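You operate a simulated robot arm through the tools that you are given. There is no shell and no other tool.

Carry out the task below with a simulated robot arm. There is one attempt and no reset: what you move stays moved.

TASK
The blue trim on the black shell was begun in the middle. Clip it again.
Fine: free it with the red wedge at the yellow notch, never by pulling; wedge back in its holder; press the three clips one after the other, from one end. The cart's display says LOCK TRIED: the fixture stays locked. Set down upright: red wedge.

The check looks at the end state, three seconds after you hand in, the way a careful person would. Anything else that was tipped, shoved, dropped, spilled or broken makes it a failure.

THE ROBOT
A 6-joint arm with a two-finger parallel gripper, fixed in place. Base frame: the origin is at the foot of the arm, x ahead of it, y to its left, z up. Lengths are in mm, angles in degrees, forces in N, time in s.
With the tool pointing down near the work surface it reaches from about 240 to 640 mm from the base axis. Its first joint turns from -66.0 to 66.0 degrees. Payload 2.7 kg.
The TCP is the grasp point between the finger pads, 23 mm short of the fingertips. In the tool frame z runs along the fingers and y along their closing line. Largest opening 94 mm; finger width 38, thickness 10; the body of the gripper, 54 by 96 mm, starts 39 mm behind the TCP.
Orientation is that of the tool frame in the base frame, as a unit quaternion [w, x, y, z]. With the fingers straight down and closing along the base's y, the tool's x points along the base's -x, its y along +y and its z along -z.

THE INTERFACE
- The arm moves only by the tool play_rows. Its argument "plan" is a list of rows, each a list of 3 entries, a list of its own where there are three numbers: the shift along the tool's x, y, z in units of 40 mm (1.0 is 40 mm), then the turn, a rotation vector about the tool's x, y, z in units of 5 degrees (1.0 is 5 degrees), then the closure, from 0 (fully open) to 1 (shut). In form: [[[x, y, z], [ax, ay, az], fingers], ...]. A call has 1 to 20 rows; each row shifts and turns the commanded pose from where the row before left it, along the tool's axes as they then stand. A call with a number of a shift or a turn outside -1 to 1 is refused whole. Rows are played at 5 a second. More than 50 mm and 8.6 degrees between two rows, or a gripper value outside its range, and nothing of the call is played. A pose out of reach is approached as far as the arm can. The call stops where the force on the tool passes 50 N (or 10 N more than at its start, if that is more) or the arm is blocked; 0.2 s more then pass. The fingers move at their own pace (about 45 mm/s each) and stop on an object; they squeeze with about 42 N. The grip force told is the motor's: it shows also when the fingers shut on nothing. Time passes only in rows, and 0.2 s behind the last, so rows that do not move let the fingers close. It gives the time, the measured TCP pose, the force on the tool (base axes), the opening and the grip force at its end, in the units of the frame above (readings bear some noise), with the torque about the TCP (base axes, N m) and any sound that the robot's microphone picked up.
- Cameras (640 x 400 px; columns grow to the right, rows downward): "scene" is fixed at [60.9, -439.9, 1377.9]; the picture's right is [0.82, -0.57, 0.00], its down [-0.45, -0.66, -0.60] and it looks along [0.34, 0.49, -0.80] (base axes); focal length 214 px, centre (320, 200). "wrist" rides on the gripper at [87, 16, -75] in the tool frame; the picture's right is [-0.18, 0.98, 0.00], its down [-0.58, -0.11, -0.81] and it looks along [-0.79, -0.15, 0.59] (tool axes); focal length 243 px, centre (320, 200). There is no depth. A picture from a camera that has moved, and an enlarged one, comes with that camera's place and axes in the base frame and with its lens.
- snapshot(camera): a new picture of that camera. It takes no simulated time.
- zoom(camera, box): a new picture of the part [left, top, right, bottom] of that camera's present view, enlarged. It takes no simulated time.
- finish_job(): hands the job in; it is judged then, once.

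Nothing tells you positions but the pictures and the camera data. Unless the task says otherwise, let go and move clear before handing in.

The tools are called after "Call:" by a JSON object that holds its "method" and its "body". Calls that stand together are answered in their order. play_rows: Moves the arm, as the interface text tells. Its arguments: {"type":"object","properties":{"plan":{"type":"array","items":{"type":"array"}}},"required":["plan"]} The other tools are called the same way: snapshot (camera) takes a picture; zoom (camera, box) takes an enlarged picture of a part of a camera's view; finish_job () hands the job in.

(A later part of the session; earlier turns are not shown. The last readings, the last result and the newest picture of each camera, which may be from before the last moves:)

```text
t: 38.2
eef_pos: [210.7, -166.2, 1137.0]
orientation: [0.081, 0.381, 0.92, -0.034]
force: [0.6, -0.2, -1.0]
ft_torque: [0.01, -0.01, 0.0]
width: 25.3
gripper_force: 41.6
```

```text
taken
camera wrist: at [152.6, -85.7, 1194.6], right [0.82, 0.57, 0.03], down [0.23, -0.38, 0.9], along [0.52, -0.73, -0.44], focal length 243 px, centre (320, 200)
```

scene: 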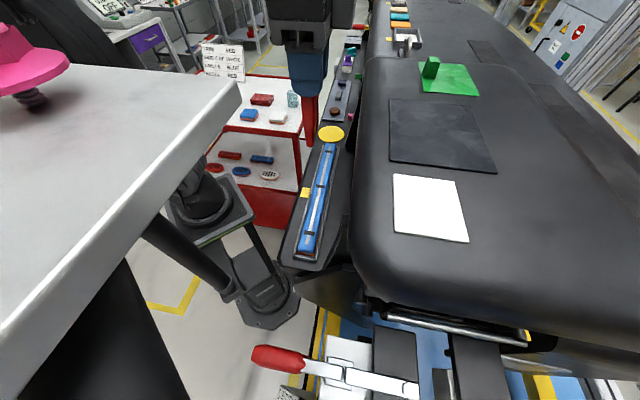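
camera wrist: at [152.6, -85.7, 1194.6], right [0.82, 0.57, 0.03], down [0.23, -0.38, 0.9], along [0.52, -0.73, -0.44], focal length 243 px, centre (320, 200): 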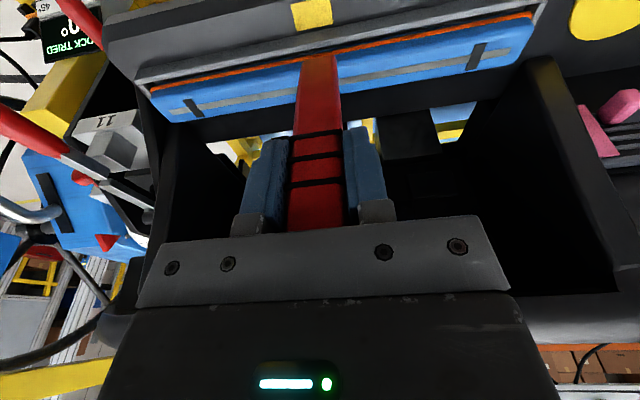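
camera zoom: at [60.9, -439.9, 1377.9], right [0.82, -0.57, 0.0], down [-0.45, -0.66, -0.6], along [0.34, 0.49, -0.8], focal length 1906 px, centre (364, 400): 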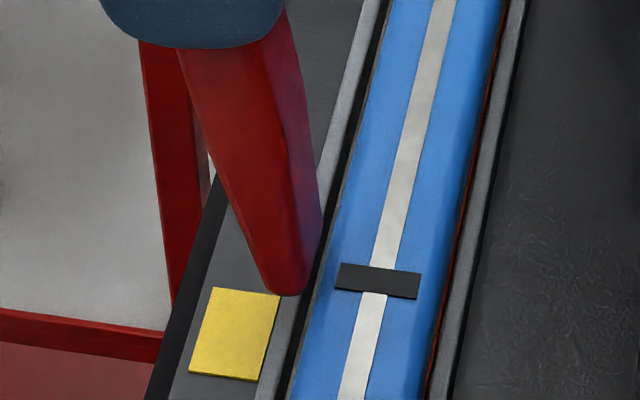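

The wedge leans nicely. Now I'll shift the tip over the slot centre and lower it to the rail height.

Call:
{"method": "play_rows", "body": {"plan": [[[-0.111, 0, 0.02], [0, 0, 0], 1], [[0.035, 0, 0.197], [0, 0, 0], 1], [[0.026, 0, 0.147], [0, 0, 0], 1], [[0, 0, 0], [0, 0, 0], 1]]}}

Call:
{"method": "zoom", "body": {"camera": "scene", "box": [302, 172, 327, 197]}}

Call:
{"method": "zoom", "body": {"camera": "wrist", "box": [270, 0, 370, 80]}}

```text
t: 38.9
eef_pos: [215.0, -171.5, 1134.8]
orientation: [0.091, 0.38, 0.92, -0.036]
force: [-2.9, 2.5, 8.4]
ft_torque: [0.13, 0.22, -0.04]
width: 25.3
gripper_force: 41.7
stopped in row 3: the force on the tool passed its limit at 60 N (the readings are from after the stop); the commanded pose is now the measured one
```

```text
16.00 times, centred on (314, 184) of scene
camera zoom: at [60.8, -439.8, 1377.9], right [0.82, -0.57, 0.0], down [-0.45, -0.66, -0.6], along [0.34, 0.49, -0.8], focal length 3432 px, centre (408, 448)
```

zoom: 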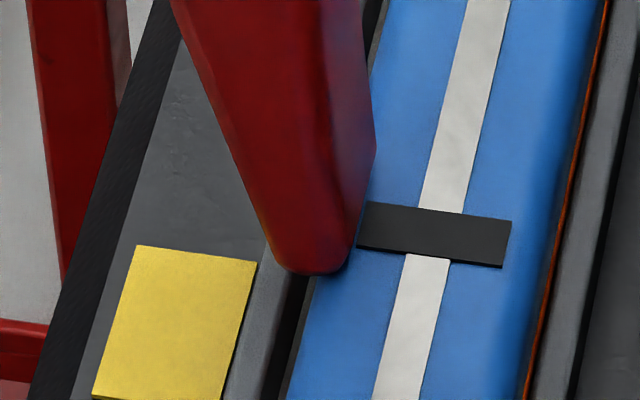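

```text
5.00 times, centred on (320, 40) of wrist
camera zoom: at [156.2, -89.5, 1189.7], right [0.82, 0.57, 0.04], down [0.22, -0.37, 0.9], along [0.53, -0.73, -0.43], focal length 1213 px, centre (320, 1000)
```

zoom: 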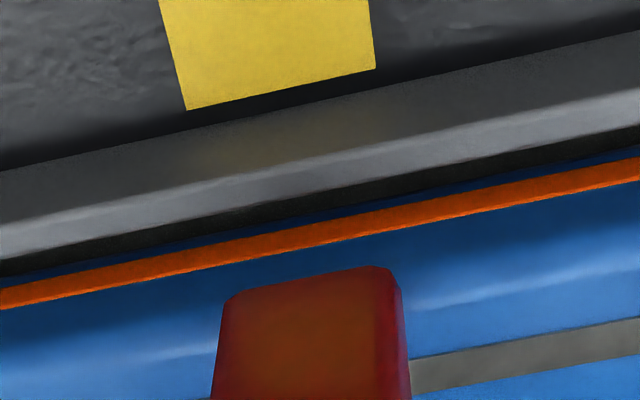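

The tip caught the trim's top edge and the move stopped, as I came down too fast. I'll back off upwards and inspect the trim.

Call:
{"method": "play_rows", "body": {"plan": [[[0, 0, -0.3], [0, 0, 0], 1], [[0.2, 0, -0.2], [0, 0, 0], 1], [[0, 0, 0], [0, 0, 0], 1]]}}

Call:
{"method": "zoom", "body": {"camera": "scene", "box": [285, 130, 355, 265]}}

Call:
{"method": "zoom", "body": {"camera": "scene", "box": [302, 172, 327, 197]}}

Call:
{"method": "snapshot", "body": {"camera": "wrist"}}

```text
t: 39.7
eef_pos: [205.5, -162.9, 1151.0]
orientation: [0.088, 0.38, 0.92, -0.035]
force: [0.1, 0.2, -0.5]
ft_torque: [-0.02, -0.02, 0.0]
width: 25.6
gripper_force: 41.9
```

```text
2.96 times, centred on (320, 198) of scene
camera zoom: at [60.9, -439.9, 1377.9], right [0.82, -0.57, 0.0], down [-0.45, -0.66, -0.6], along [0.34, 0.49, -0.8], focal length 636 px, centre (320, 207)
```

zoom: 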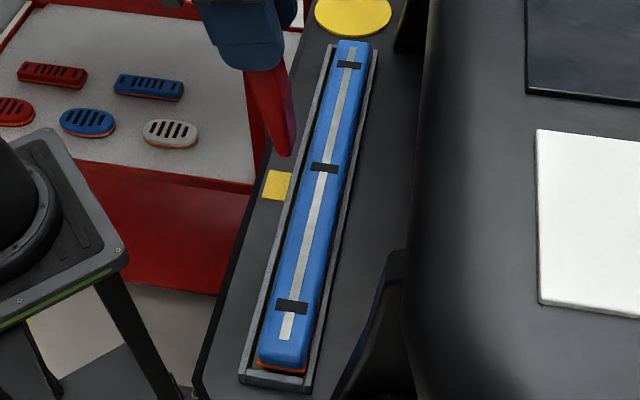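

```text
16.00 times, centred on (314, 184) of scene
camera zoom: at [60.9, -439.9, 1377.9], right [0.82, -0.57, 0.0], down [-0.45, -0.66, -0.6], along [0.34, 0.49, -0.8], focal length 3432 px, centre (408, 448)
```

zoom: 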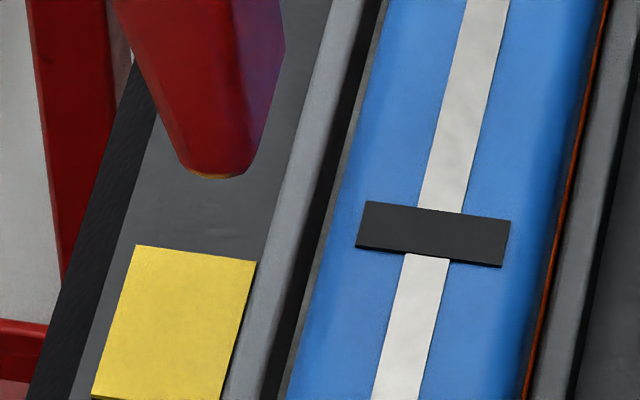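

```text
taken
camera wrist: at [147.8, -81.6, 1207.4], right [0.82, 0.57, 0.04], down [0.22, -0.37, 0.9], along [0.53, -0.73, -0.43], focal length 243 px, centre (320, 200)
```

wrist: 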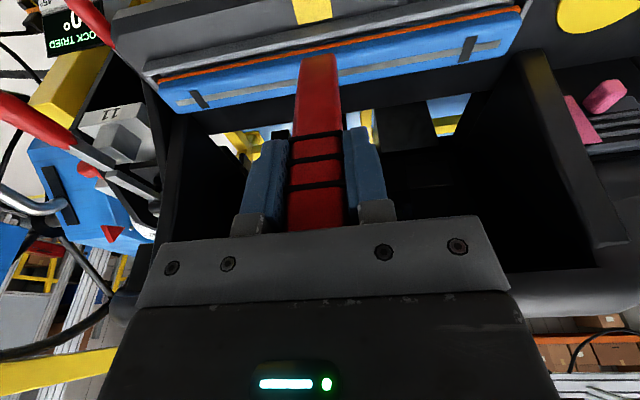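

The trim is undisturbed at the same height, so the tip can't be forced in beside it that way. I'll straighten the wedge and touch its tip lightly on the yellow mark itself, in case the marked spot is the pry point.

Call:
{"method": "play_rows", "body": {"plan": [[[0, 0, 0], [0, 1, 0], 1], [[0, 0, 0], [0, 1, 0], 1], [[0, 0, 0], [0, 0.17, 0], 1], [[0, 0, 0], [0, 0, 0], 1]]}}

Call:
{"method": "zoom", "body": {"camera": "scene", "box": [290, 150, 330, 200]}}

Call:
{"method": "snapshot", "body": {"camera": "wrist"}}

```text
t: 40.7
eef_pos: [206.9, -161.9, 1151.2]
orientation: [0.002, 0.382, 0.924, 0.001]
force: [0.6, 0.2, -0.4]
ft_torque: [-0.02, 0.04, -0.03]
width: 25.5
gripper_force: 41.8
```

```text
8.00 times, centred on (310, 175) of scene
camera zoom: at [60.9, -439.9, 1377.9], right [0.82, -0.57, 0.0], down [-0.45, -0.66, -0.6], along [0.34, 0.49, -0.8], focal length 1716 px, centre (400, 400)
```

zoom: 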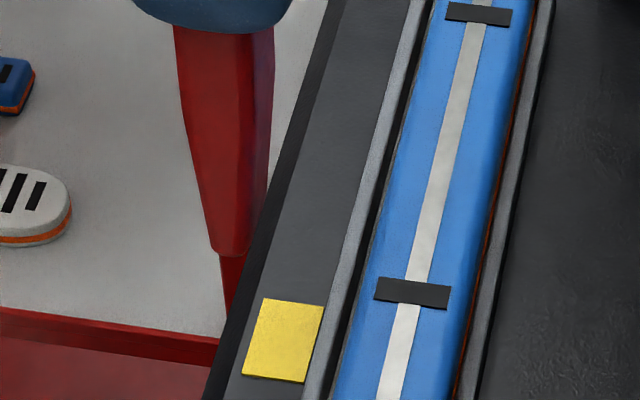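

```text
taken
camera wrist: at [156.8, -90.3, 1224.8], right [0.82, 0.57, 0.0], down [0.33, -0.49, 0.81], along [0.46, -0.66, -0.59], focal length 243 px, centre (320, 200)
```

wrist: 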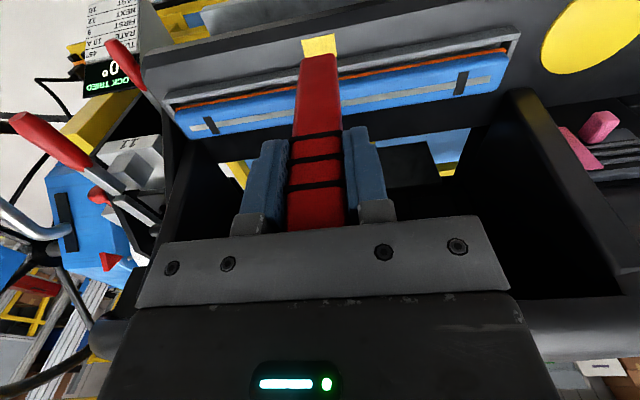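

Call:
{"method": "play_rows", "body": {"plan": [[[-0.19, -0.03, 0], [0, 0, 0], 1], [[0, 0, 0.4], [0, 0, 0], 1], [[0, 0, 0.3], [0, 0, 0], 1], [[0, 0, 0.15], [0, 0, 0], 1], [[0, 0, 0.05], [0, 0, 0], 1], [[0, 0, 0], [0, 0, 0], 1]]}}

Call:
{"method": "zoom", "body": {"camera": "scene", "box": [295, 165, 335, 205]}}

```text
t: 42.1
eef_pos: [212.3, -168.5, 1114.4]
orientation: [0.001, 0.382, 0.924, 0.0]
force: [-0.1, 0.4, 0.4]
ft_torque: [0.0, -0.01, 0.01]
width: 25.5
gripper_force: 42.0
```

```text
10.00 times, centred on (315, 185) of scene
camera zoom: at [60.9, -439.9, 1377.9], right [0.82, -0.57, 0.0], down [-0.45, -0.66, -0.6], along [0.34, 0.49, -0.8], focal length 2145 px, centre (370, 350)
```

zoom: 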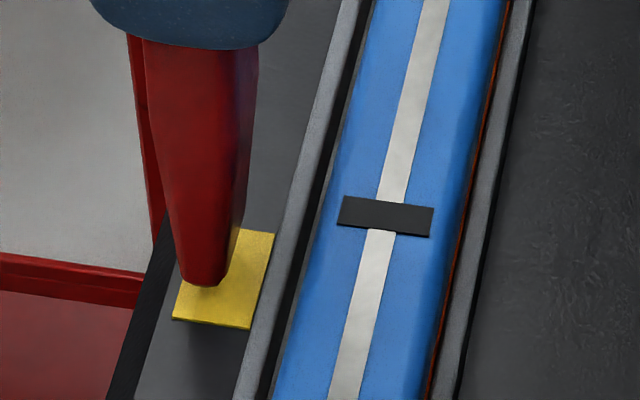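

Call:
{"method": "play_rows", "body": {"plan": [[[0, 0, 0.05], [0, 0, 0], 1], [[0, 0, 0.04], [0, 0, 0], 1], [[0, 0, 0], [0, 0, 0], 1]]}}

Call:
{"method": "play_rows", "body": {"plan": [[[0, 0, 0.04], [0, 0, 0], 1], [[0, 0, 0.025], [0, 0, 0], 1], [[0, 0, 0], [0, 0, 0], 1]]}}

```text
t: 42.9
eef_pos: [211.1, -167.7, 1110.5]
orientation: [0.001, 0.382, 0.924, 0.0]
force: [-0.2, -0.3, -0.9]
ft_torque: [0.0, -0.02, 0.02]
width: 25.2
gripper_force: 42.0
```

```text
t: 43.7
eef_pos: [210.7, -168.2, 1108.9]
orientation: [0.002, 0.382, 0.924, 0.0]
force: [-1.0, -0.5, -0.9]
ft_torque: [0.01, 0.0, -0.01]
width: 25.3
gripper_force: 42.4
```

Call:
{"method": "play_rows", "body": {"plan": [[[0, 0, 0.025], [0, 0, 0], 1], [[0, 0, 0.025], [0, 0, 0], 1], [[0, 0, 0], [0, 0, 0], 1]]}}

Call:
{"method": "zoom", "body": {"camera": "scene", "box": [295, 165, 335, 205]}}

```text
t: 44.5
eef_pos: [210.8, -169.0, 1106.3]
orientation: [0.002, 0.382, 0.924, 0.0]
force: [-0.2, 0.8, -0.7]
ft_torque: [-0.01, 0.02, -0.01]
width: 25.3
gripper_force: 41.5
```

```text
10.00 times, centred on (315, 185) of scene
camera zoom: at [60.9, -439.9, 1377.9], right [0.82, -0.57, 0.0], down [-0.45, -0.66, -0.6], along [0.34, 0.49, -0.8], focal length 2145 px, centre (370, 350)
```

zoom: 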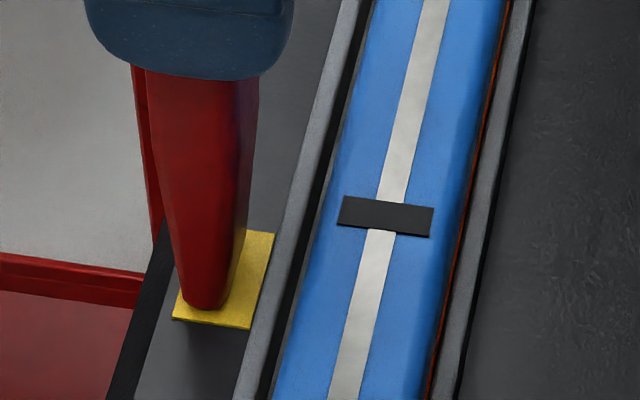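

Call:
{"method": "play_rows", "body": {"plan": [[[0, 0, 0.025], [0, 0, 0], 1], [[0, 0, 0.025], [0, 0, 0], 1], [[0, 0, 0], [0, 0, 0], 1]]}}

Call:
{"method": "play_rows", "body": {"plan": [[[0, 0, 0.025], [0, 0, 0], 1], [[0, 0, 0.025], [0, 0, 0], 1], [[0, 0, 0], [0, 0, 0], 1]]}}

Call:
{"method": "zoom", "body": {"camera": "scene", "box": [295, 165, 335, 205]}}

```text
t: 45.3
eef_pos: [210.6, -168.5, 1104.8]
orientation: [0.003, 0.383, 0.924, 0.001]
force: [-3.3, 3.8, 18.2]
ft_torque: [0.33, 0.31, 0.03]
width: 25.5
gripper_force: 42.1
```

```text
t: 46.1
eef_pos: [211.7, -169.3, 1104.6]
orientation: [0.005, 0.382, 0.924, -0.001]
force: [-7.4, 5.1, 48.5]
ft_torque: [0.74, 1.0, 0.0]
width: 25.6
gripper_force: 42.3
```

```text
10.00 times, centred on (315, 185) of scene
camera zoom: at [60.4, -439.5, 1378.0], right [0.82, -0.57, 0.0], down [-0.45, -0.66, -0.6], along [0.34, 0.49, -0.8], focal length 2145 px, centre (370, 350)
```

zoom: 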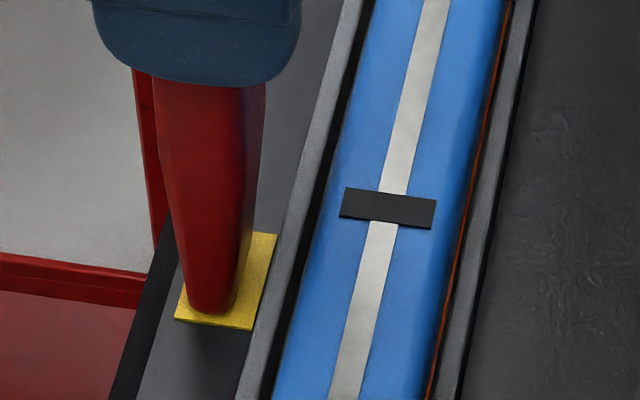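

The middle clip appears to have risen by about 3 mm relative to the tape, so pressing the wedge at the yellow notch seems to have freed the trim. I'll lift the wedge off and verify.

Call:
{"method": "play_rows", "body": {"plan": [[[0, 0, -0.1], [0, 0, 0], 1], [[0, 0, -0.4], [0, 0, 0], 1], [[0, 0, -0.5], [0, 0, 0], 1], [[0, 0, 0], [0, 0, 0], 1]]}}

Call:
{"method": "zoom", "body": {"camera": "scene", "box": [295, 165, 335, 205]}}

Call:
{"method": "zoom", "body": {"camera": "scene", "box": [285, 225, 330, 265]}}

Call:
{"method": "zoom", "body": {"camera": "scene", "box": [315, 135, 350, 165]}}

Call:
{"method": "snapshot", "body": {"camera": "wrist"}}

```text
t: 47.1
eef_pos: [209.9, -169.9, 1143.0]
orientation: [0.001, 0.382, 0.924, 0.001]
force: [-0.3, -0.5, -1.6]
ft_torque: [0.01, 0.02, -0.05]
width: 25.2
gripper_force: 41.7
```

```text
10.00 times, centred on (315, 185) of scene
camera zoom: at [60.9, -439.9, 1377.9], right [0.82, -0.57, 0.0], down [-0.45, -0.66, -0.6], along [0.34, 0.49, -0.8], focal length 2145 px, centre (370, 350)
```

zoom: 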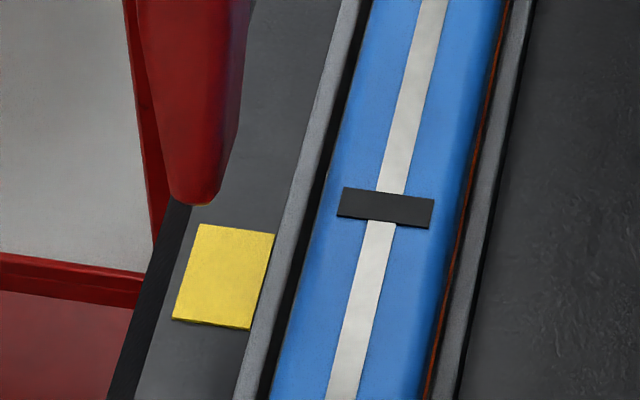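

```text
10.00 times, centred on (308, 245) of scene
camera zoom: at [60.9, -439.9, 1377.9], right [0.82, -0.57, 0.0], down [-0.45, -0.66, -0.6], along [0.34, 0.49, -0.8], focal length 2145 px, centre (445, -250)
```

zoom: 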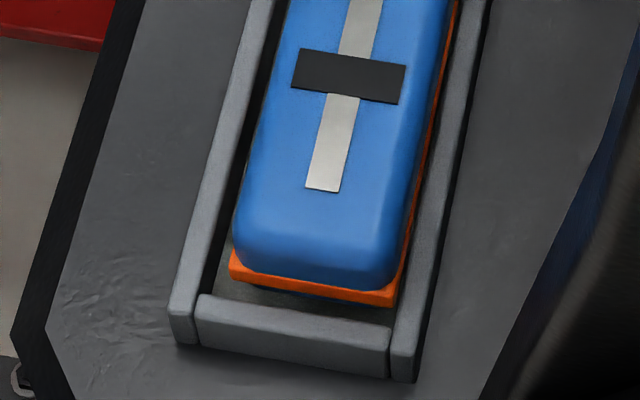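

```text
13.33 times, centred on (332, 150) of scene
camera zoom: at [60.9, -439.9, 1377.9], right [0.82, -0.57, 0.0], down [-0.45, -0.66, -0.6], along [0.34, 0.49, -0.8], focal length 2860 px, centre (153, 867)
```

zoom: 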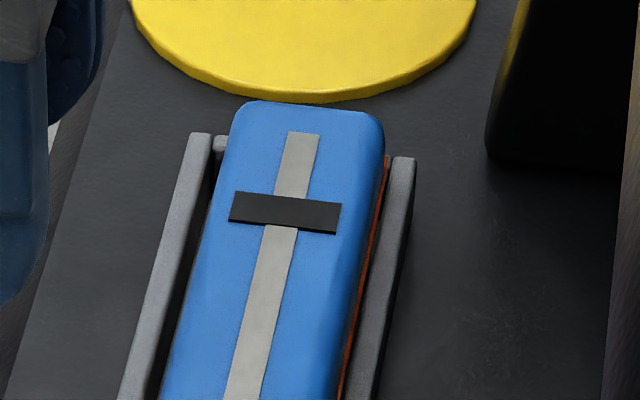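

```text
taken
camera wrist: at [161.8, -96.8, 1216.7], right [0.82, 0.57, 0.0], down [0.33, -0.49, 0.81], along [0.46, -0.66, -0.59], focal length 243 px, centre (320, 200)
```

wrist: 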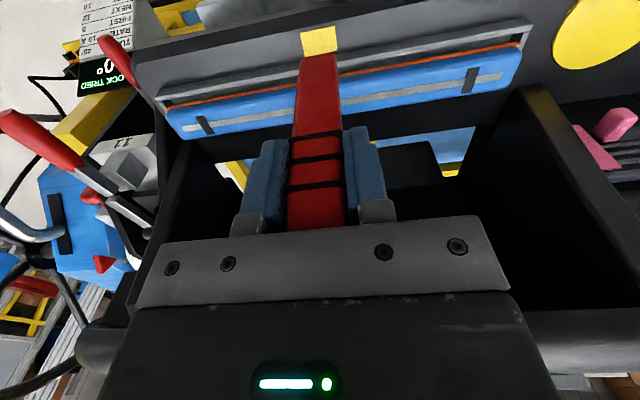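

The trim has popped up about 3 mm along its whole length, so it is freed. It lies about 2–3 mm towards the hood after my earlier nudge, so I'll measure that precisely before anything else.

Call:
{"method": "zoom", "body": {"camera": "wrist", "box": [150, 60, 310, 160]}}

Call:
{"method": "zoom", "body": {"camera": "wrist", "box": [400, 10, 560, 110]}}

Call:
{"method": "zoom", "body": {"camera": "scene", "box": [318, 170, 338, 190]}}

```text
4.00 times, centred on (230, 110) of wrist
camera zoom: at [161.8, -96.8, 1216.7], right [0.82, 0.57, 0.0], down [0.33, -0.49, 0.81], along [0.46, -0.66, -0.59], focal length 970 px, centre (680, 560)
```

zoom: 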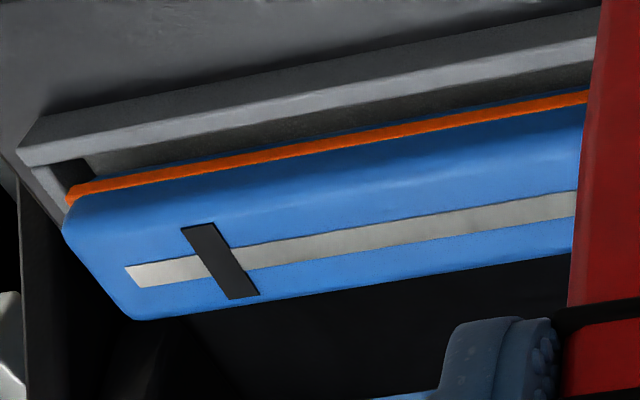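

```text
4.00 times, centred on (480, 60) of wrist
camera zoom: at [161.8, -96.8, 1216.7], right [0.82, 0.57, 0.0], down [0.33, -0.49, 0.81], along [0.46, -0.66, -0.59], focal length 970 px, centre (-320, 760)
```

zoom: 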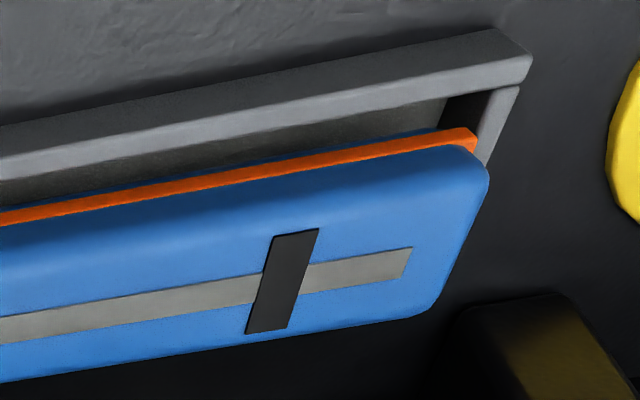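

```text
16.00 times, centred on (328, 180) of scene
camera zoom: at [60.9, -439.9, 1377.9], right [0.82, -0.57, 0.0], down [-0.45, -0.66, -0.6], along [0.34, 0.49, -0.8], focal length 3432 px, centre (192, 520)
```

zoom: 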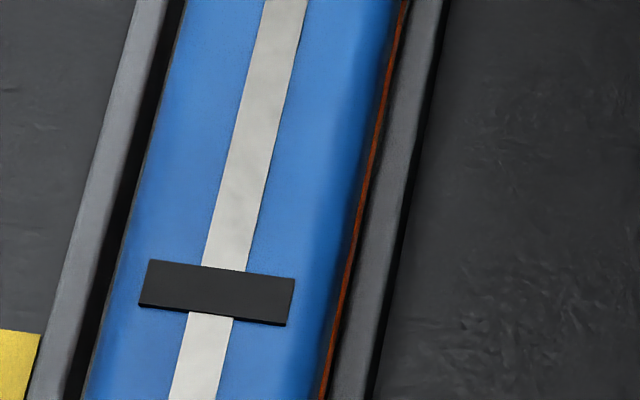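

The trim centre is at n≈303 and should be about 300. With the wedge still in hand I'll nudge it back to the middle of its tray from the hood side, so I'll go over the trim first and check clearance.

Call:
{"method": "play_rows", "body": {"plan": [[[0, 0.03, -0.2], [0, 0, 0], 1], [[-0.4, 0.03, 0], [0, 0, 0], 1], [[-0.4, 0, 0], [0, 0, 0], 1], [[-0.4, 0, 0], [0, 0, 0], 1], [[-0.3, 0, 0], [0, 0, 0], 1], [[0, 0, 0], [0, 0, 0], 1]]}}

Call:
{"method": "zoom", "body": {"camera": "scene", "box": [295, 120, 395, 220]}}

Call:
{"method": "snapshot", "body": {"camera": "wrist"}}

```text
t: 48.3
eef_pos: [246.9, -199.8, 1150.9]
orientation: [-0.005, 0.383, 0.924, 0.005]
force: [-22.1, 22.8, 6.4]
ft_torque: [-1.71, -1.7, -0.01]
width: 25.4
gripper_force: 42.4
stopped in row 5: the force on the tool passed its limit at 74 N (the readings are from after the stop); the commanded pose is now the measured one
```

```text
4.00 times, centred on (345, 170) of scene
camera zoom: at [60.1, -439.0, 1378.2], right [0.82, -0.57, 0.0], down [-0.45, -0.66, -0.6], along [0.34, 0.49, -0.8], focal length 858 px, centre (220, 320)
```

zoom: 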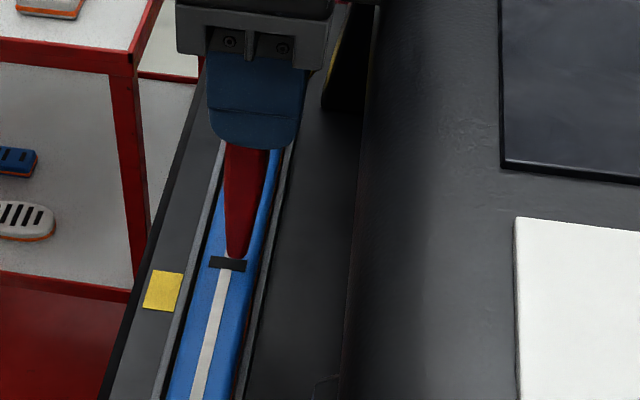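

```text
taken
camera wrist: at [197.7, -128.9, 1227.1], right [0.83, 0.56, 0.0], down [0.34, -0.5, 0.8], along [0.45, -0.66, -0.6], focal length 243 px, centre (320, 200)
```

wrist: 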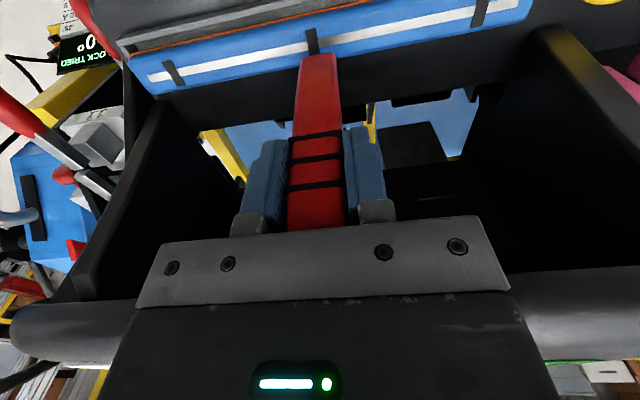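

The gripper body touched the hood rim at about TCP n=316, and the move stopped. I'll back away towards the base at once and give up that approach.

Call:
{"method": "play_rows", "body": {"plan": [[[0.3, 0, 0], [0, 0, 0], 1], [[0.4, 0, 0], [0, 0, 0], 1], [[0.4, 0, 0], [0, 0, 0], 1], [[0, 0, 0], [0, 0, 0], 1]]}}

Call:
{"method": "snapshot", "body": {"camera": "scene"}}

Call:
{"method": "snapshot", "body": {"camera": "wrist"}}

```text
t: 49.3
eef_pos: [216.7, -171.9, 1151.7]
orientation: [-0.005, 0.383, 0.924, 0.004]
force: [0.0, 0.4, -1.4]
ft_torque: [0.0, 0.03, 0.01]
width: 25.4
gripper_force: 41.9
```

```text
taken
```

scene: 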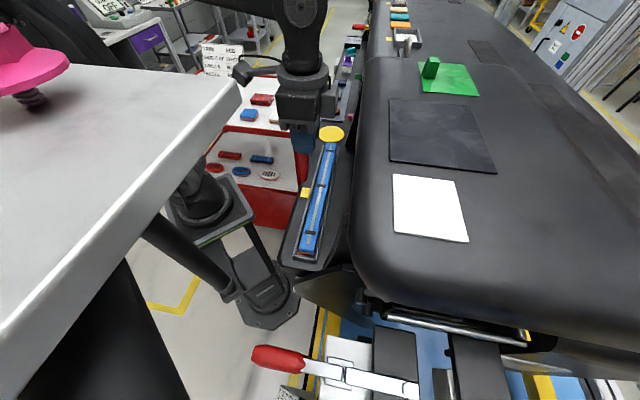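

```text
taken
camera wrist: at [168.0, -99.4, 1226.4], right [0.83, 0.56, 0.0], down [0.34, -0.5, 0.8], along [0.45, -0.66, -0.6], focal length 243 px, centre (320, 200)
```

wrist: 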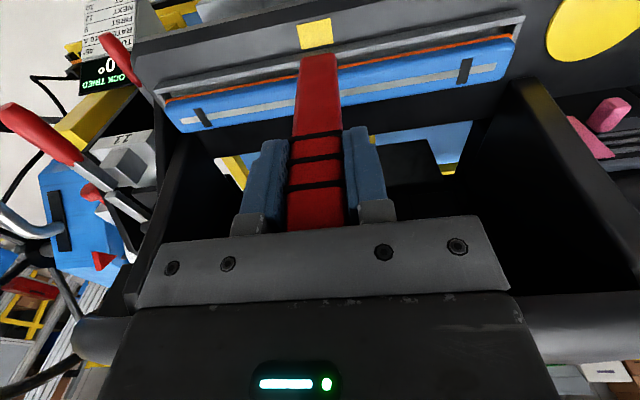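

Nothing on the hood or around it has moved. I'll look at the gripper's shape on the hood side so I know the clearance for the presses later.

Call:
{"method": "zoom", "body": {"camera": "scene", "box": [225, 0, 375, 160]}}

Call:
{"method": "zoom", "body": {"camera": "scene", "box": [380, 0, 560, 130]}}

```text
2.50 times, centred on (300, 80) of scene
camera zoom: at [60.9, -439.9, 1377.9], right [0.82, -0.57, 0.0], down [-0.45, -0.66, -0.6], along [0.34, 0.49, -0.8], focal length 536 px, centre (370, 500)
```

zoom: 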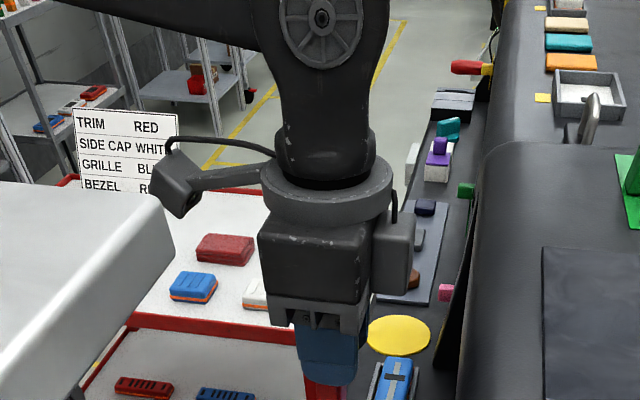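

```text
3.08 times, centred on (470, 65) of scene
camera zoom: at [60.9, -439.9, 1377.9], right [0.82, -0.57, 0.0], down [-0.45, -0.66, -0.6], along [0.34, 0.49, -0.8], focal length 660 px, centre (-142, 615)
```

zoom: 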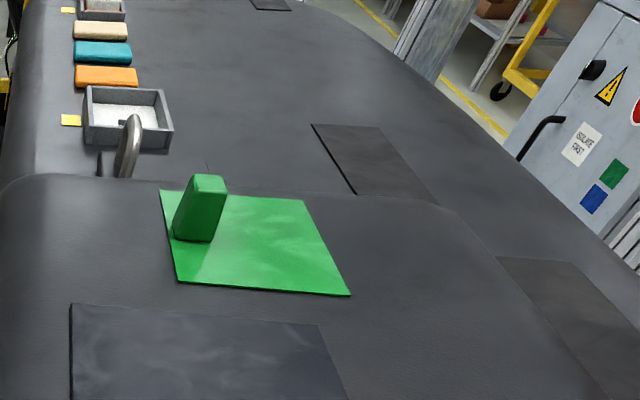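

A small module sticks out on the hood side of the hand, which explains the touch; presses at the trim itself have room. Next I return the wedge, first checking whether it tilted in my grip by repeating the reference view from just after pickup.

Call:
{"method": "zoom", "body": {"camera": "wrist", "box": [270, 40, 370, 140]}}

Call:
{"method": "zoom", "body": {"camera": "scene", "box": [280, 120, 340, 200]}}

```text
4.00 times, centred on (320, 90) of wrist
camera zoom: at [168.0, -99.4, 1226.4], right [0.83, 0.56, 0.0], down [0.34, -0.5, 0.8], along [0.45, -0.66, -0.6], focal length 970 px, centre (320, 640)
```

zoom: 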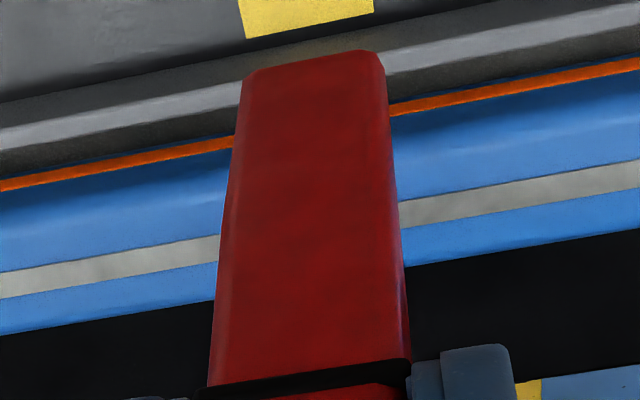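

```text
5.00 times, centred on (310, 160) of scene
camera zoom: at [60.9, -439.9, 1377.9], right [0.82, -0.57, 0.0], down [-0.45, -0.66, -0.6], along [0.34, 0.49, -0.8], focal length 1072 px, centre (370, 400)
```

zoom: 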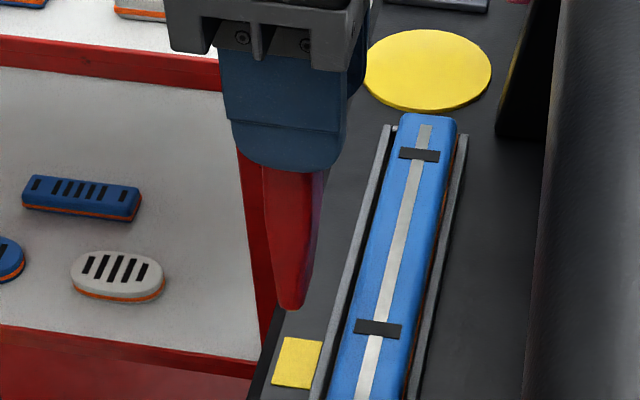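

The wedge pivoted about 1.6° and slid about 1.5 mm up in the grip from the contacts, which I'll compensate when returning it. First I'll straighten the tool, rise and swing back to the cart.

Call:
{"method": "play_rows", "body": {"plan": [[[0.1, 0, -0.6], [0, -0.14, 0], 1], [[0, 0, -0.7], [0, 0, 0], 1], [[0, 0, -0.7], [0, 0, 0], 1], [[0, 0, -0.7], [0, 0, 0], 1], [[0, 0, 0], [0, 0, 0], 1]]}}

Call:
{"method": "play_rows", "body": {"plan": [[[-0.1, 0.528, 0], [0, 0, -1], 1], [[-0.1, 0.528, 0], [0, 0, -1], 1], [[-0.1, 0.528, 0], [0, 0, -1], 1], [[-0.1, 0.528, 0], [0, 0, -1], 1], [[-0.1, 0.528, 0], [0, 0, -1], 1], [[-0.1, 0.528, 0], [0, 0, -1], 1], [[-0.1, 0.528, 0], [0, 0, -1], 1], [[-0.1, 0.528, 0], [0, 0, -1], 1], [[-0.1, 0.528, 0], [0, 0, -1], 1], [[-0.1, 0.528, 0], [0, 0, -1], 1], [[-0.1, 0.528, 0], [0, 0, -1], 1], [[-0.1, 0.528, 0], [0, 0, -1], 1], [[-0.1, 0.528, 0], [0, 0, -1], 1], [[-0.1, 0.528, 0], [0, 0, -1], 1], [[-0.1, 0.528, 0], [0, 0, -1], 1], [[-0.1, 0.528, 0], [0, 0, -1], 1], [[-0.1, 0.528, 0], [0, 0, -1], 1], [[-0.1, 0.528, 0], [0, 0, -1], 1], [[0, 0, 0], [0, 0, 0], 1]]}}

```text
t: 50.5
eef_pos: [214.3, -169.6, 1259.6]
orientation: [0.0, 0.382, 0.924, 0.001]
force: [0.6, 0.0, -1.6]
ft_torque: [-0.01, 0.05, 0.03]
width: 25.3
gripper_force: 42.4
```

```text
t: 54.5
eef_pos: [293.6, 171.0, 1259.2]
orientation: [0.002, -0.383, 0.924, 0.001]
force: [0.4, 0.1, -0.7]
ft_torque: [0.01, 0.0, 0.0]
width: 25.3
gripper_force: 42.0
```

Call:
{"method": "play_rows", "body": {"plan": [[[-0.795, 0.022, 0.37], [0, 0, 0], 1], [[-0.795, 0.022, 0.37], [0, 0, 0], 1], [[-0.795, 0.022, 0.37], [0, 0, 0], 1], [[-0.795, 0.022, 0.37], [0, 0, 0], 1], [[-0.795, 0.022, 0.37], [0, 0, 0], 1], [[-0.795, 0.022, 0.37], [0, 0, 0], 1], [[-0.795, 0.022, 0.37], [0, 0, 0], 1], [[-0.795, 0.022, 0.37], [0, 0, 0], 1], [[0, 0, 0], [0, -0.32, 0], 1], [[0, 0, 0], [0, 0, 0], 1]]}}

Call:
{"method": "snapshot", "body": {"camera": "wrist"}}

Call:
{"method": "zoom", "body": {"camera": "scene", "box": [265, 20, 325, 110]}}

Call:
{"method": "zoom", "body": {"camera": "wrist", "box": [270, 0, 370, 100]}}

```text
t: 56.7
eef_pos: [468.5, 355.3, 1141.5]
orientation: [0.014, -0.382, 0.924, 0.006]
force: [0.5, 0.1, -0.6]
ft_torque: [-0.01, -0.01, 0.0]
width: 25.2
gripper_force: 42.3
```

```text
taken
camera wrist: at [394.7, 303.8, 1213.9], right [-0.56, 0.83, 0.01], down [0.47, 0.32, 0.82], along [0.68, 0.47, -0.57], focal length 243 px, centre (320, 200)
```

wrist: 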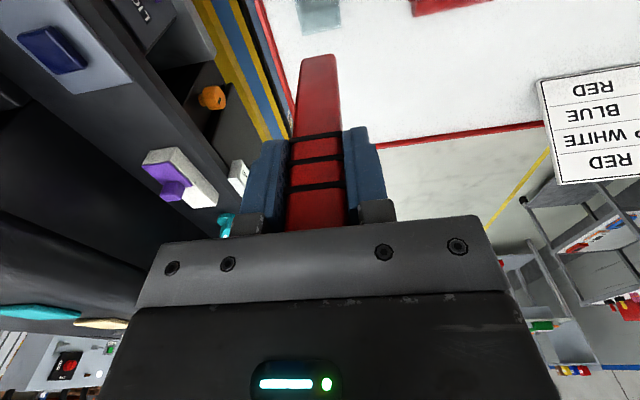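

```text
4.44 times, centred on (295, 65) of scene
camera zoom: at [61.0, -439.9, 1377.9], right [0.82, -0.57, 0.0], down [-0.45, -0.66, -0.6], along [0.34, 0.49, -0.8], focal length 953 px, centre (431, 800)
```

zoom: 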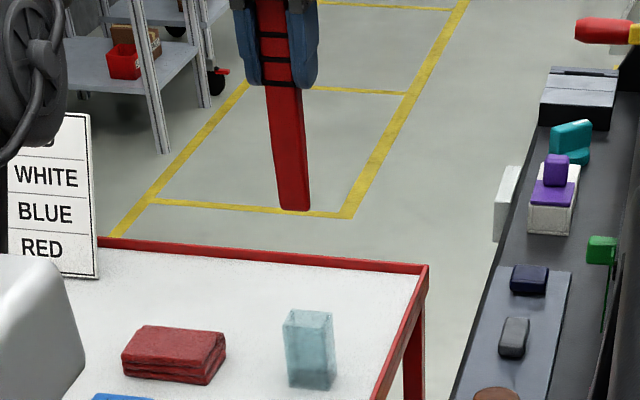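

```text
4.00 times, centred on (320, 50) of wrist
camera zoom: at [394.7, 303.8, 1213.9], right [-0.56, 0.83, 0.01], down [0.47, 0.32, 0.82], along [0.68, 0.47, -0.57], focal length 970 px, centre (320, 800)
```

zoom: 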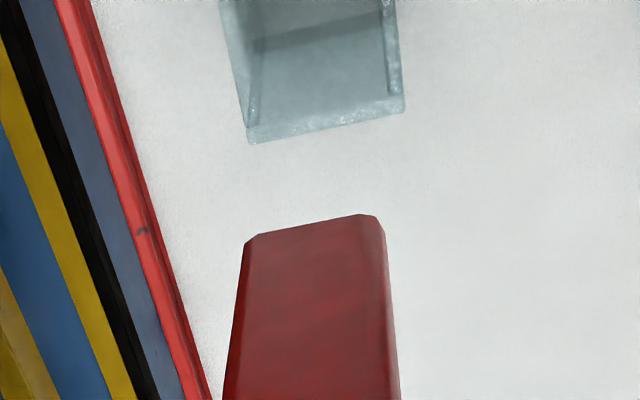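

The tool is tilted to cancel the wedge's lean and is back over the holder. I'll descend straight until the tip is just above the holder rim, then check alignment.

Call:
{"method": "play_rows", "body": {"plan": [[[0.0193, 0, 0.63], [0, 0, 0], 1], [[0.0193, 0, 0.63], [0, 0, 0], 1], [[0.0193, 0, 0.63], [0, 0, 0], 1], [[0.0145, 0, 0.47], [0, 0, 0], 1], [[0, 0, 0], [0, 0, 0], 1]]}}

Call:
{"method": "zoom", "body": {"camera": "wrist", "box": [270, 20, 370, 120]}}

Call:
{"method": "zoom", "body": {"camera": "scene", "box": [275, 60, 315, 115]}}

```text
t: 57.9
eef_pos: [469.0, 354.8, 1047.2]
orientation: [0.014, -0.383, 0.924, 0.006]
force: [0.2, 1.0, -1.0]
ft_torque: [0.03, 0.03, -0.01]
width: 25.7
gripper_force: 42.0
```

```text
4.00 times, centred on (320, 70) of wrist
camera zoom: at [395.5, 303.5, 1119.3], right [-0.56, 0.83, 0.01], down [0.47, 0.32, 0.82], along [0.68, 0.47, -0.57], focal length 970 px, centre (320, 720)
```

zoom: 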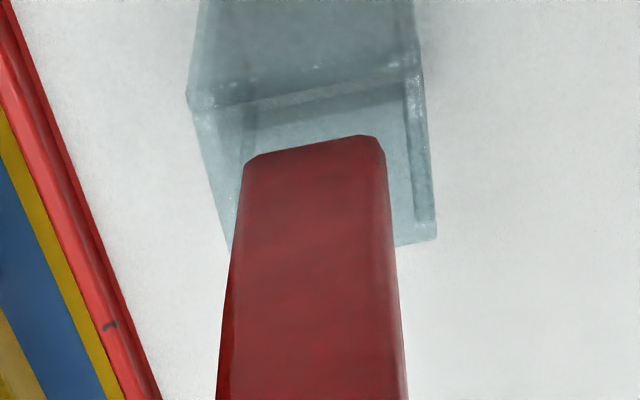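

```text
7.27 times, centred on (295, 88) of scene
camera zoom: at [60.9, -439.9, 1377.9], right [0.82, -0.57, 0.0], down [-0.45, -0.66, -0.6], along [0.34, 0.49, -0.8], focal length 1560 px, centre (502, 1018)
```

zoom: 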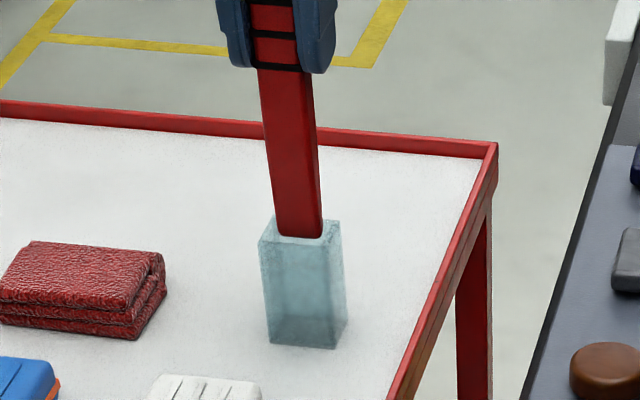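

The tip is centred over the holder opening to within about half a millimetre, with the rim at z≈940. I'll lower it in gently and watch the forces.

Call:
{"method": "play_rows", "body": {"plan": [[[0.003, 0, 0.1], [0, 0, 0], 1], [[0.003, 0, 0.1], [0, 0, 0], 1], [[0.003, 0, 0.1], [0, 0, 0], 1], [[0, 0, 0], [0, 0, 0], 1]]}}

Call:
{"method": "zoom", "body": {"camera": "wrist", "box": [270, 20, 370, 120]}}

Call:
{"method": "zoom", "body": {"camera": "scene", "box": [275, 70, 315, 115]}}

```text
t: 58.9
eef_pos: [470.0, 353.3, 1035.9]
orientation: [0.014, -0.382, 0.924, 0.006]
force: [0.2, 0.5, -1.5]
ft_torque: [-0.03, 0.01, -0.03]
width: 25.7
gripper_force: 41.6
```

```text
4.00 times, centred on (320, 70) of wrist
camera zoom: at [395.8, 303.8, 1107.4], right [-0.56, 0.83, 0.01], down [0.47, 0.32, 0.82], along [0.68, 0.47, -0.57], focal length 970 px, centre (320, 720)
```

zoom: 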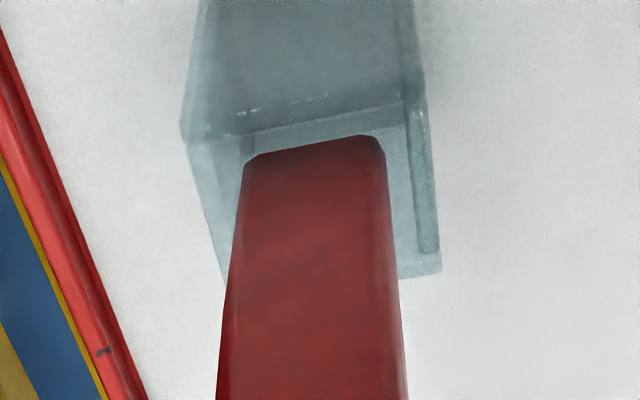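

```text
8.89 times, centred on (295, 92) of scene
camera zoom: at [61.0, -439.9, 1377.9], right [0.82, -0.57, 0.0], down [-0.45, -0.66, -0.6], along [0.34, 0.49, -0.8], focal length 1906 px, centre (542, 1156)
```

zoom: 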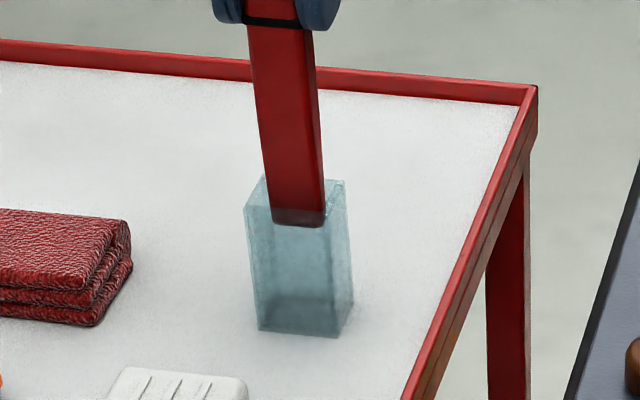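

It's entering cleanly with no force. I'll continue down.

Call:
{"method": "play_rows", "body": {"plan": [[[0.004, 0, 0.13], [0, 0, 0], 1], [[0.004, 0, 0.13], [0, 0, 0], 1], [[0.004, 0, 0.13], [0, 0, 0], 1], [[0.004, 0, 0.13], [0, 0, 0], 1], [[0, 0, 0], [0, 0, 0], 1]]}}

Call:
{"method": "zoom", "body": {"camera": "wrist", "box": [270, 20, 370, 120]}}

Call:
{"method": "zoom", "body": {"camera": "scene", "box": [275, 70, 315, 115]}}

```text
t: 60.1
eef_pos: [469.2, 355.8, 1014.9]
orientation: [0.014, -0.382, 0.924, 0.005]
force: [0.2, 0.1, -0.3]
ft_torque: [0.01, 0.01, 0.0]
width: 25.3
gripper_force: 42.1
```

```text
4.00 times, centred on (320, 70) of wrist
camera zoom: at [395.4, 303.9, 1086.8], right [-0.56, 0.83, 0.01], down [0.47, 0.32, 0.82], along [0.68, 0.47, -0.57], focal length 970 px, centre (320, 720)
```

zoom: 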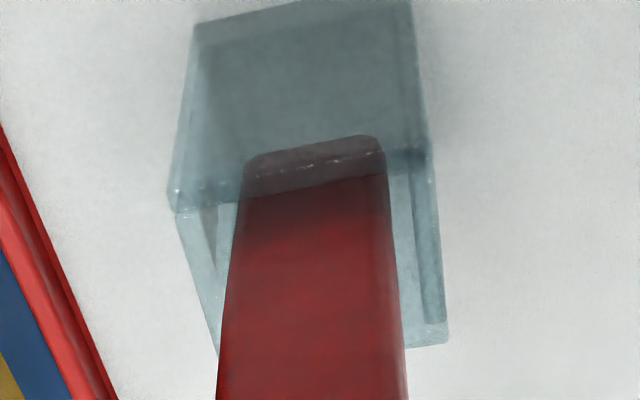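

```text
8.89 times, centred on (295, 92) of scene
camera zoom: at [61.0, -439.9, 1377.9], right [0.82, -0.57, 0.0], down [-0.45, -0.66, -0.6], along [0.34, 0.49, -0.8], focal length 1906 px, centre (542, 1156)
```

zoom: 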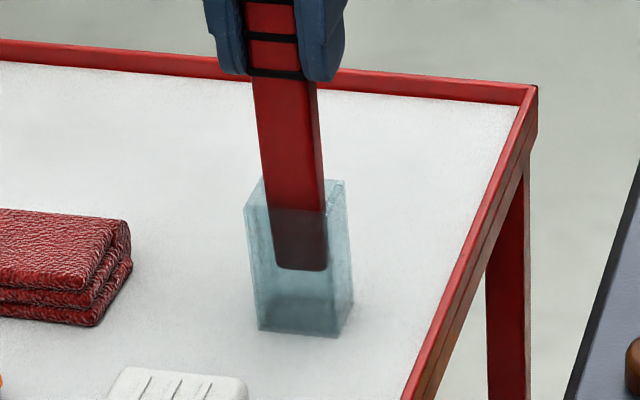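

Call:
{"method": "play_rows", "body": {"plan": [[[0.004, 0, 0.13], [0, 0, 0], 1], [[0.004, 0, 0.13], [0, 0, 0], 1], [[0.004, 0, 0.13], [0, 0, 0], 1], [[0, 0, 0], [0, 0, 0], 1]]}}

Call:
{"method": "play_rows", "body": {"plan": [[[0.001, 0, 0.05], [0, 0, 0], 1], [[0.001, 0, 0.05], [0, 0, 0], 1], [[0, 0, 0], [0, 0, 0], 1]]}}

Call:
{"method": "zoom", "body": {"camera": "wrist", "box": [270, 20, 370, 120]}}

Call:
{"method": "zoom", "body": {"camera": "scene", "box": [275, 70, 315, 115]}}

```text
t: 61.1
eef_pos: [468.7, 353.7, 999.7]
orientation: [0.014, -0.383, 0.924, 0.005]
force: [0.0, -0.3, -0.5]
ft_torque: [0.02, -0.03, -0.01]
width: 25.5
gripper_force: 41.9
```

```text
t: 61.9
eef_pos: [469.1, 355.0, 995.1]
orientation: [0.014, -0.383, 0.924, 0.007]
force: [-0.4, 0.4, -1.0]
ft_torque: [-0.02, -0.01, 0.03]
width: 25.2
gripper_force: 42.3
```

```text
4.00 times, centred on (320, 70) of wrist
camera zoom: at [395.1, 303.9, 1067.2], right [-0.56, 0.83, 0.01], down [0.47, 0.32, 0.82], along [0.68, 0.47, -0.57], focal length 970 px, centre (320, 720)
```

zoom: 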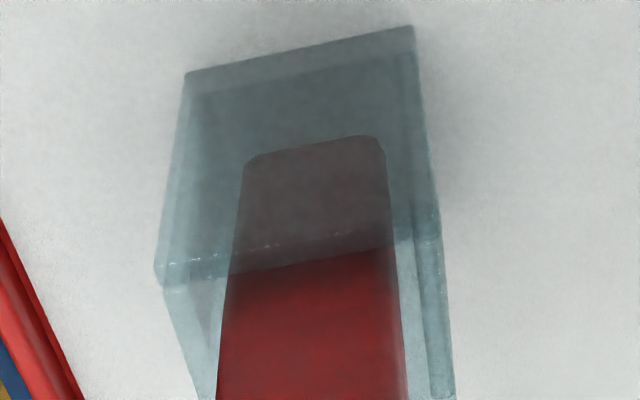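

```text
8.89 times, centred on (295, 92) of scene
camera zoom: at [60.9, -439.9, 1377.9], right [0.82, -0.57, 0.0], down [-0.45, -0.66, -0.6], along [0.34, 0.49, -0.8], focal length 1906 px, centre (542, 1156)
```

zoom: 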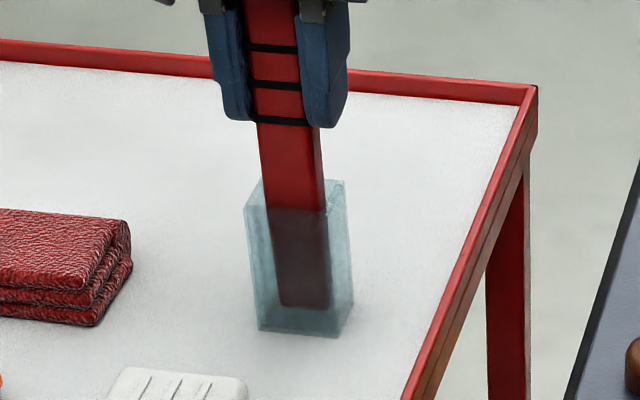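

Call:
{"method": "play_rows", "body": {"plan": [[[0.001, 0, 0.03], [0, 0, 0], 1], [[0.001, 0, 0.03], [0, 0, 0], 1], [[0, 0, 0], [0, 0, 0], 1]]}}

Call:
{"method": "play_rows", "body": {"plan": [[[0, 0, 0.025], [0, 0, 0], 1], [[0, 0, 0.025], [0, 0, 0], 1], [[0, 0, 0], [0, 0, 0], 1]]}}

```text
t: 62.7
eef_pos: [468.8, 354.6, 994.2]
orientation: [0.015, -0.383, 0.924, 0.006]
force: [0.5, -0.3, -1.4]
ft_torque: [0.01, 0.02, -0.01]
width: 25.5
gripper_force: 41.7
```

```text
t: 63.5
eef_pos: [469.2, 354.9, 992.6]
orientation: [0.014, -0.382, 0.924, 0.006]
force: [-0.3, -0.2, -0.2]
ft_torque: [0.0, 0.0, -0.01]
width: 25.5
gripper_force: 41.9
```

Call:
{"method": "play_rows", "body": {"plan": [[[0, 0, 0.025], [0, 0, 0], 1], [[0, 0, 0], [0, 0, 0], 1]]}}

Call:
{"method": "play_rows", "body": {"plan": [[[0, 0, 0.02], [0, 0, 0], 1], [[0, 0, 0], [0, 0, 0], 1]]}}

Call:
{"method": "zoom", "body": {"camera": "wrist", "box": [270, 20, 370, 120]}}

```text
t: 64.1
eef_pos: [468.2, 355.7, 991.2]
orientation: [0.014, -0.382, 0.924, 0.005]
force: [-0.1, -0.3, 1.8]
ft_torque: [-0.03, 0.09, -0.02]
width: 25.3
gripper_force: 42.3
```

```text
t: 64.7
eef_pos: [469.4, 355.6, 990.6]
orientation: [0.016, -0.383, 0.923, 0.006]
force: [-2.1, -2.6, 10.1]
ft_torque: [-0.21, 0.31, 0.01]
width: 25.5
gripper_force: 41.8
```

```text
4.00 times, centred on (320, 70) of wrist
camera zoom: at [395.3, 303.9, 1062.3], right [-0.56, 0.83, 0.01], down [0.47, 0.32, 0.83], along [0.68, 0.47, -0.56], focal length 970 px, centre (320, 720)
```

zoom: 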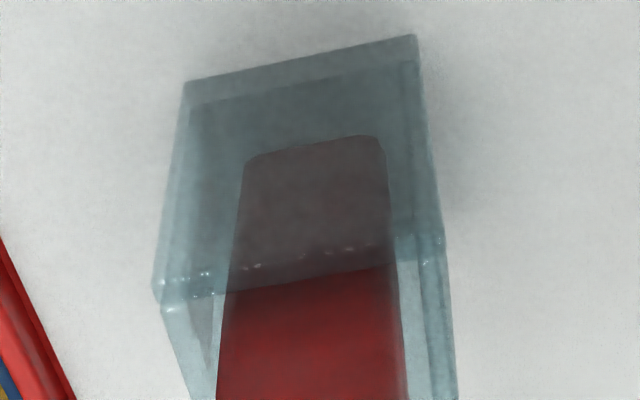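

The wedge is on the holder floor. I'll ease off slightly and open the fingers.

Call:
{"method": "play_rows", "body": {"plan": [[[0, 0, -0.018], [0, 0, 0], 1], [[0, 0, 0], [0, 0, 0], 1], [[0, 0, 0], [0, 0, 0], 0.66], [[0, 0, 0], [0, 0, 0], 0.55], [[0, 0, 0], [0, 0, 0], 0.3], [[0, 0, 0], [0, 0, 0], 0], [[0, 0, 0], [0, 0, 0], 0], [[0, 0, 0], [0, 0, 0], 0]]}}

Call:
{"method": "snapshot", "body": {"camera": "wrist"}}

Call:
{"method": "zoom", "body": {"camera": "scene", "box": [265, 50, 325, 110]}}

```text
t: 66.5
eef_pos: [468.0, 355.6, 991.1]
orientation: [0.015, -0.383, 0.924, 0.006]
force: [-0.3, -1.2, 10.0]
ft_torque: [-0.06, 0.06, 0.05]
width: 94.3
gripper_force: 0.2
```

```text
taken
camera wrist: at [395.2, 304.0, 1062.3], right [-0.56, 0.83, 0.01], down [0.47, 0.32, 0.82], along [0.68, 0.47, -0.57], focal length 243 px, centre (320, 200)
```

wrist: 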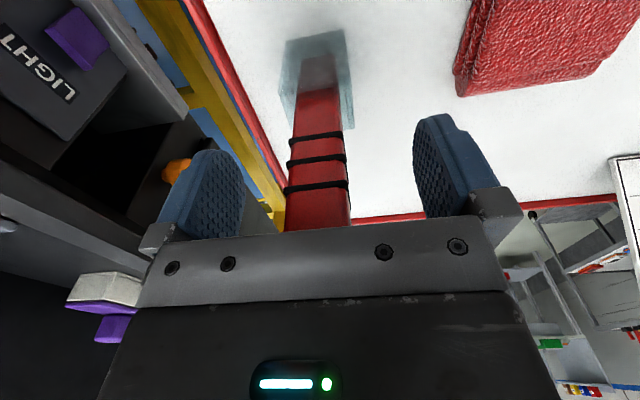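

```text
6.67 times, centred on (295, 80) of scene
camera zoom: at [60.8, -440.0, 1377.8], right [0.82, -0.57, 0.0], down [-0.45, -0.66, -0.6], along [0.34, 0.49, -0.8], focal length 1430 px, centre (487, 1000)
```

zoom: 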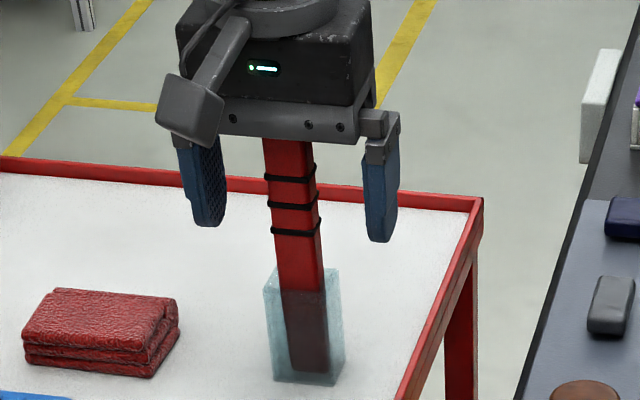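

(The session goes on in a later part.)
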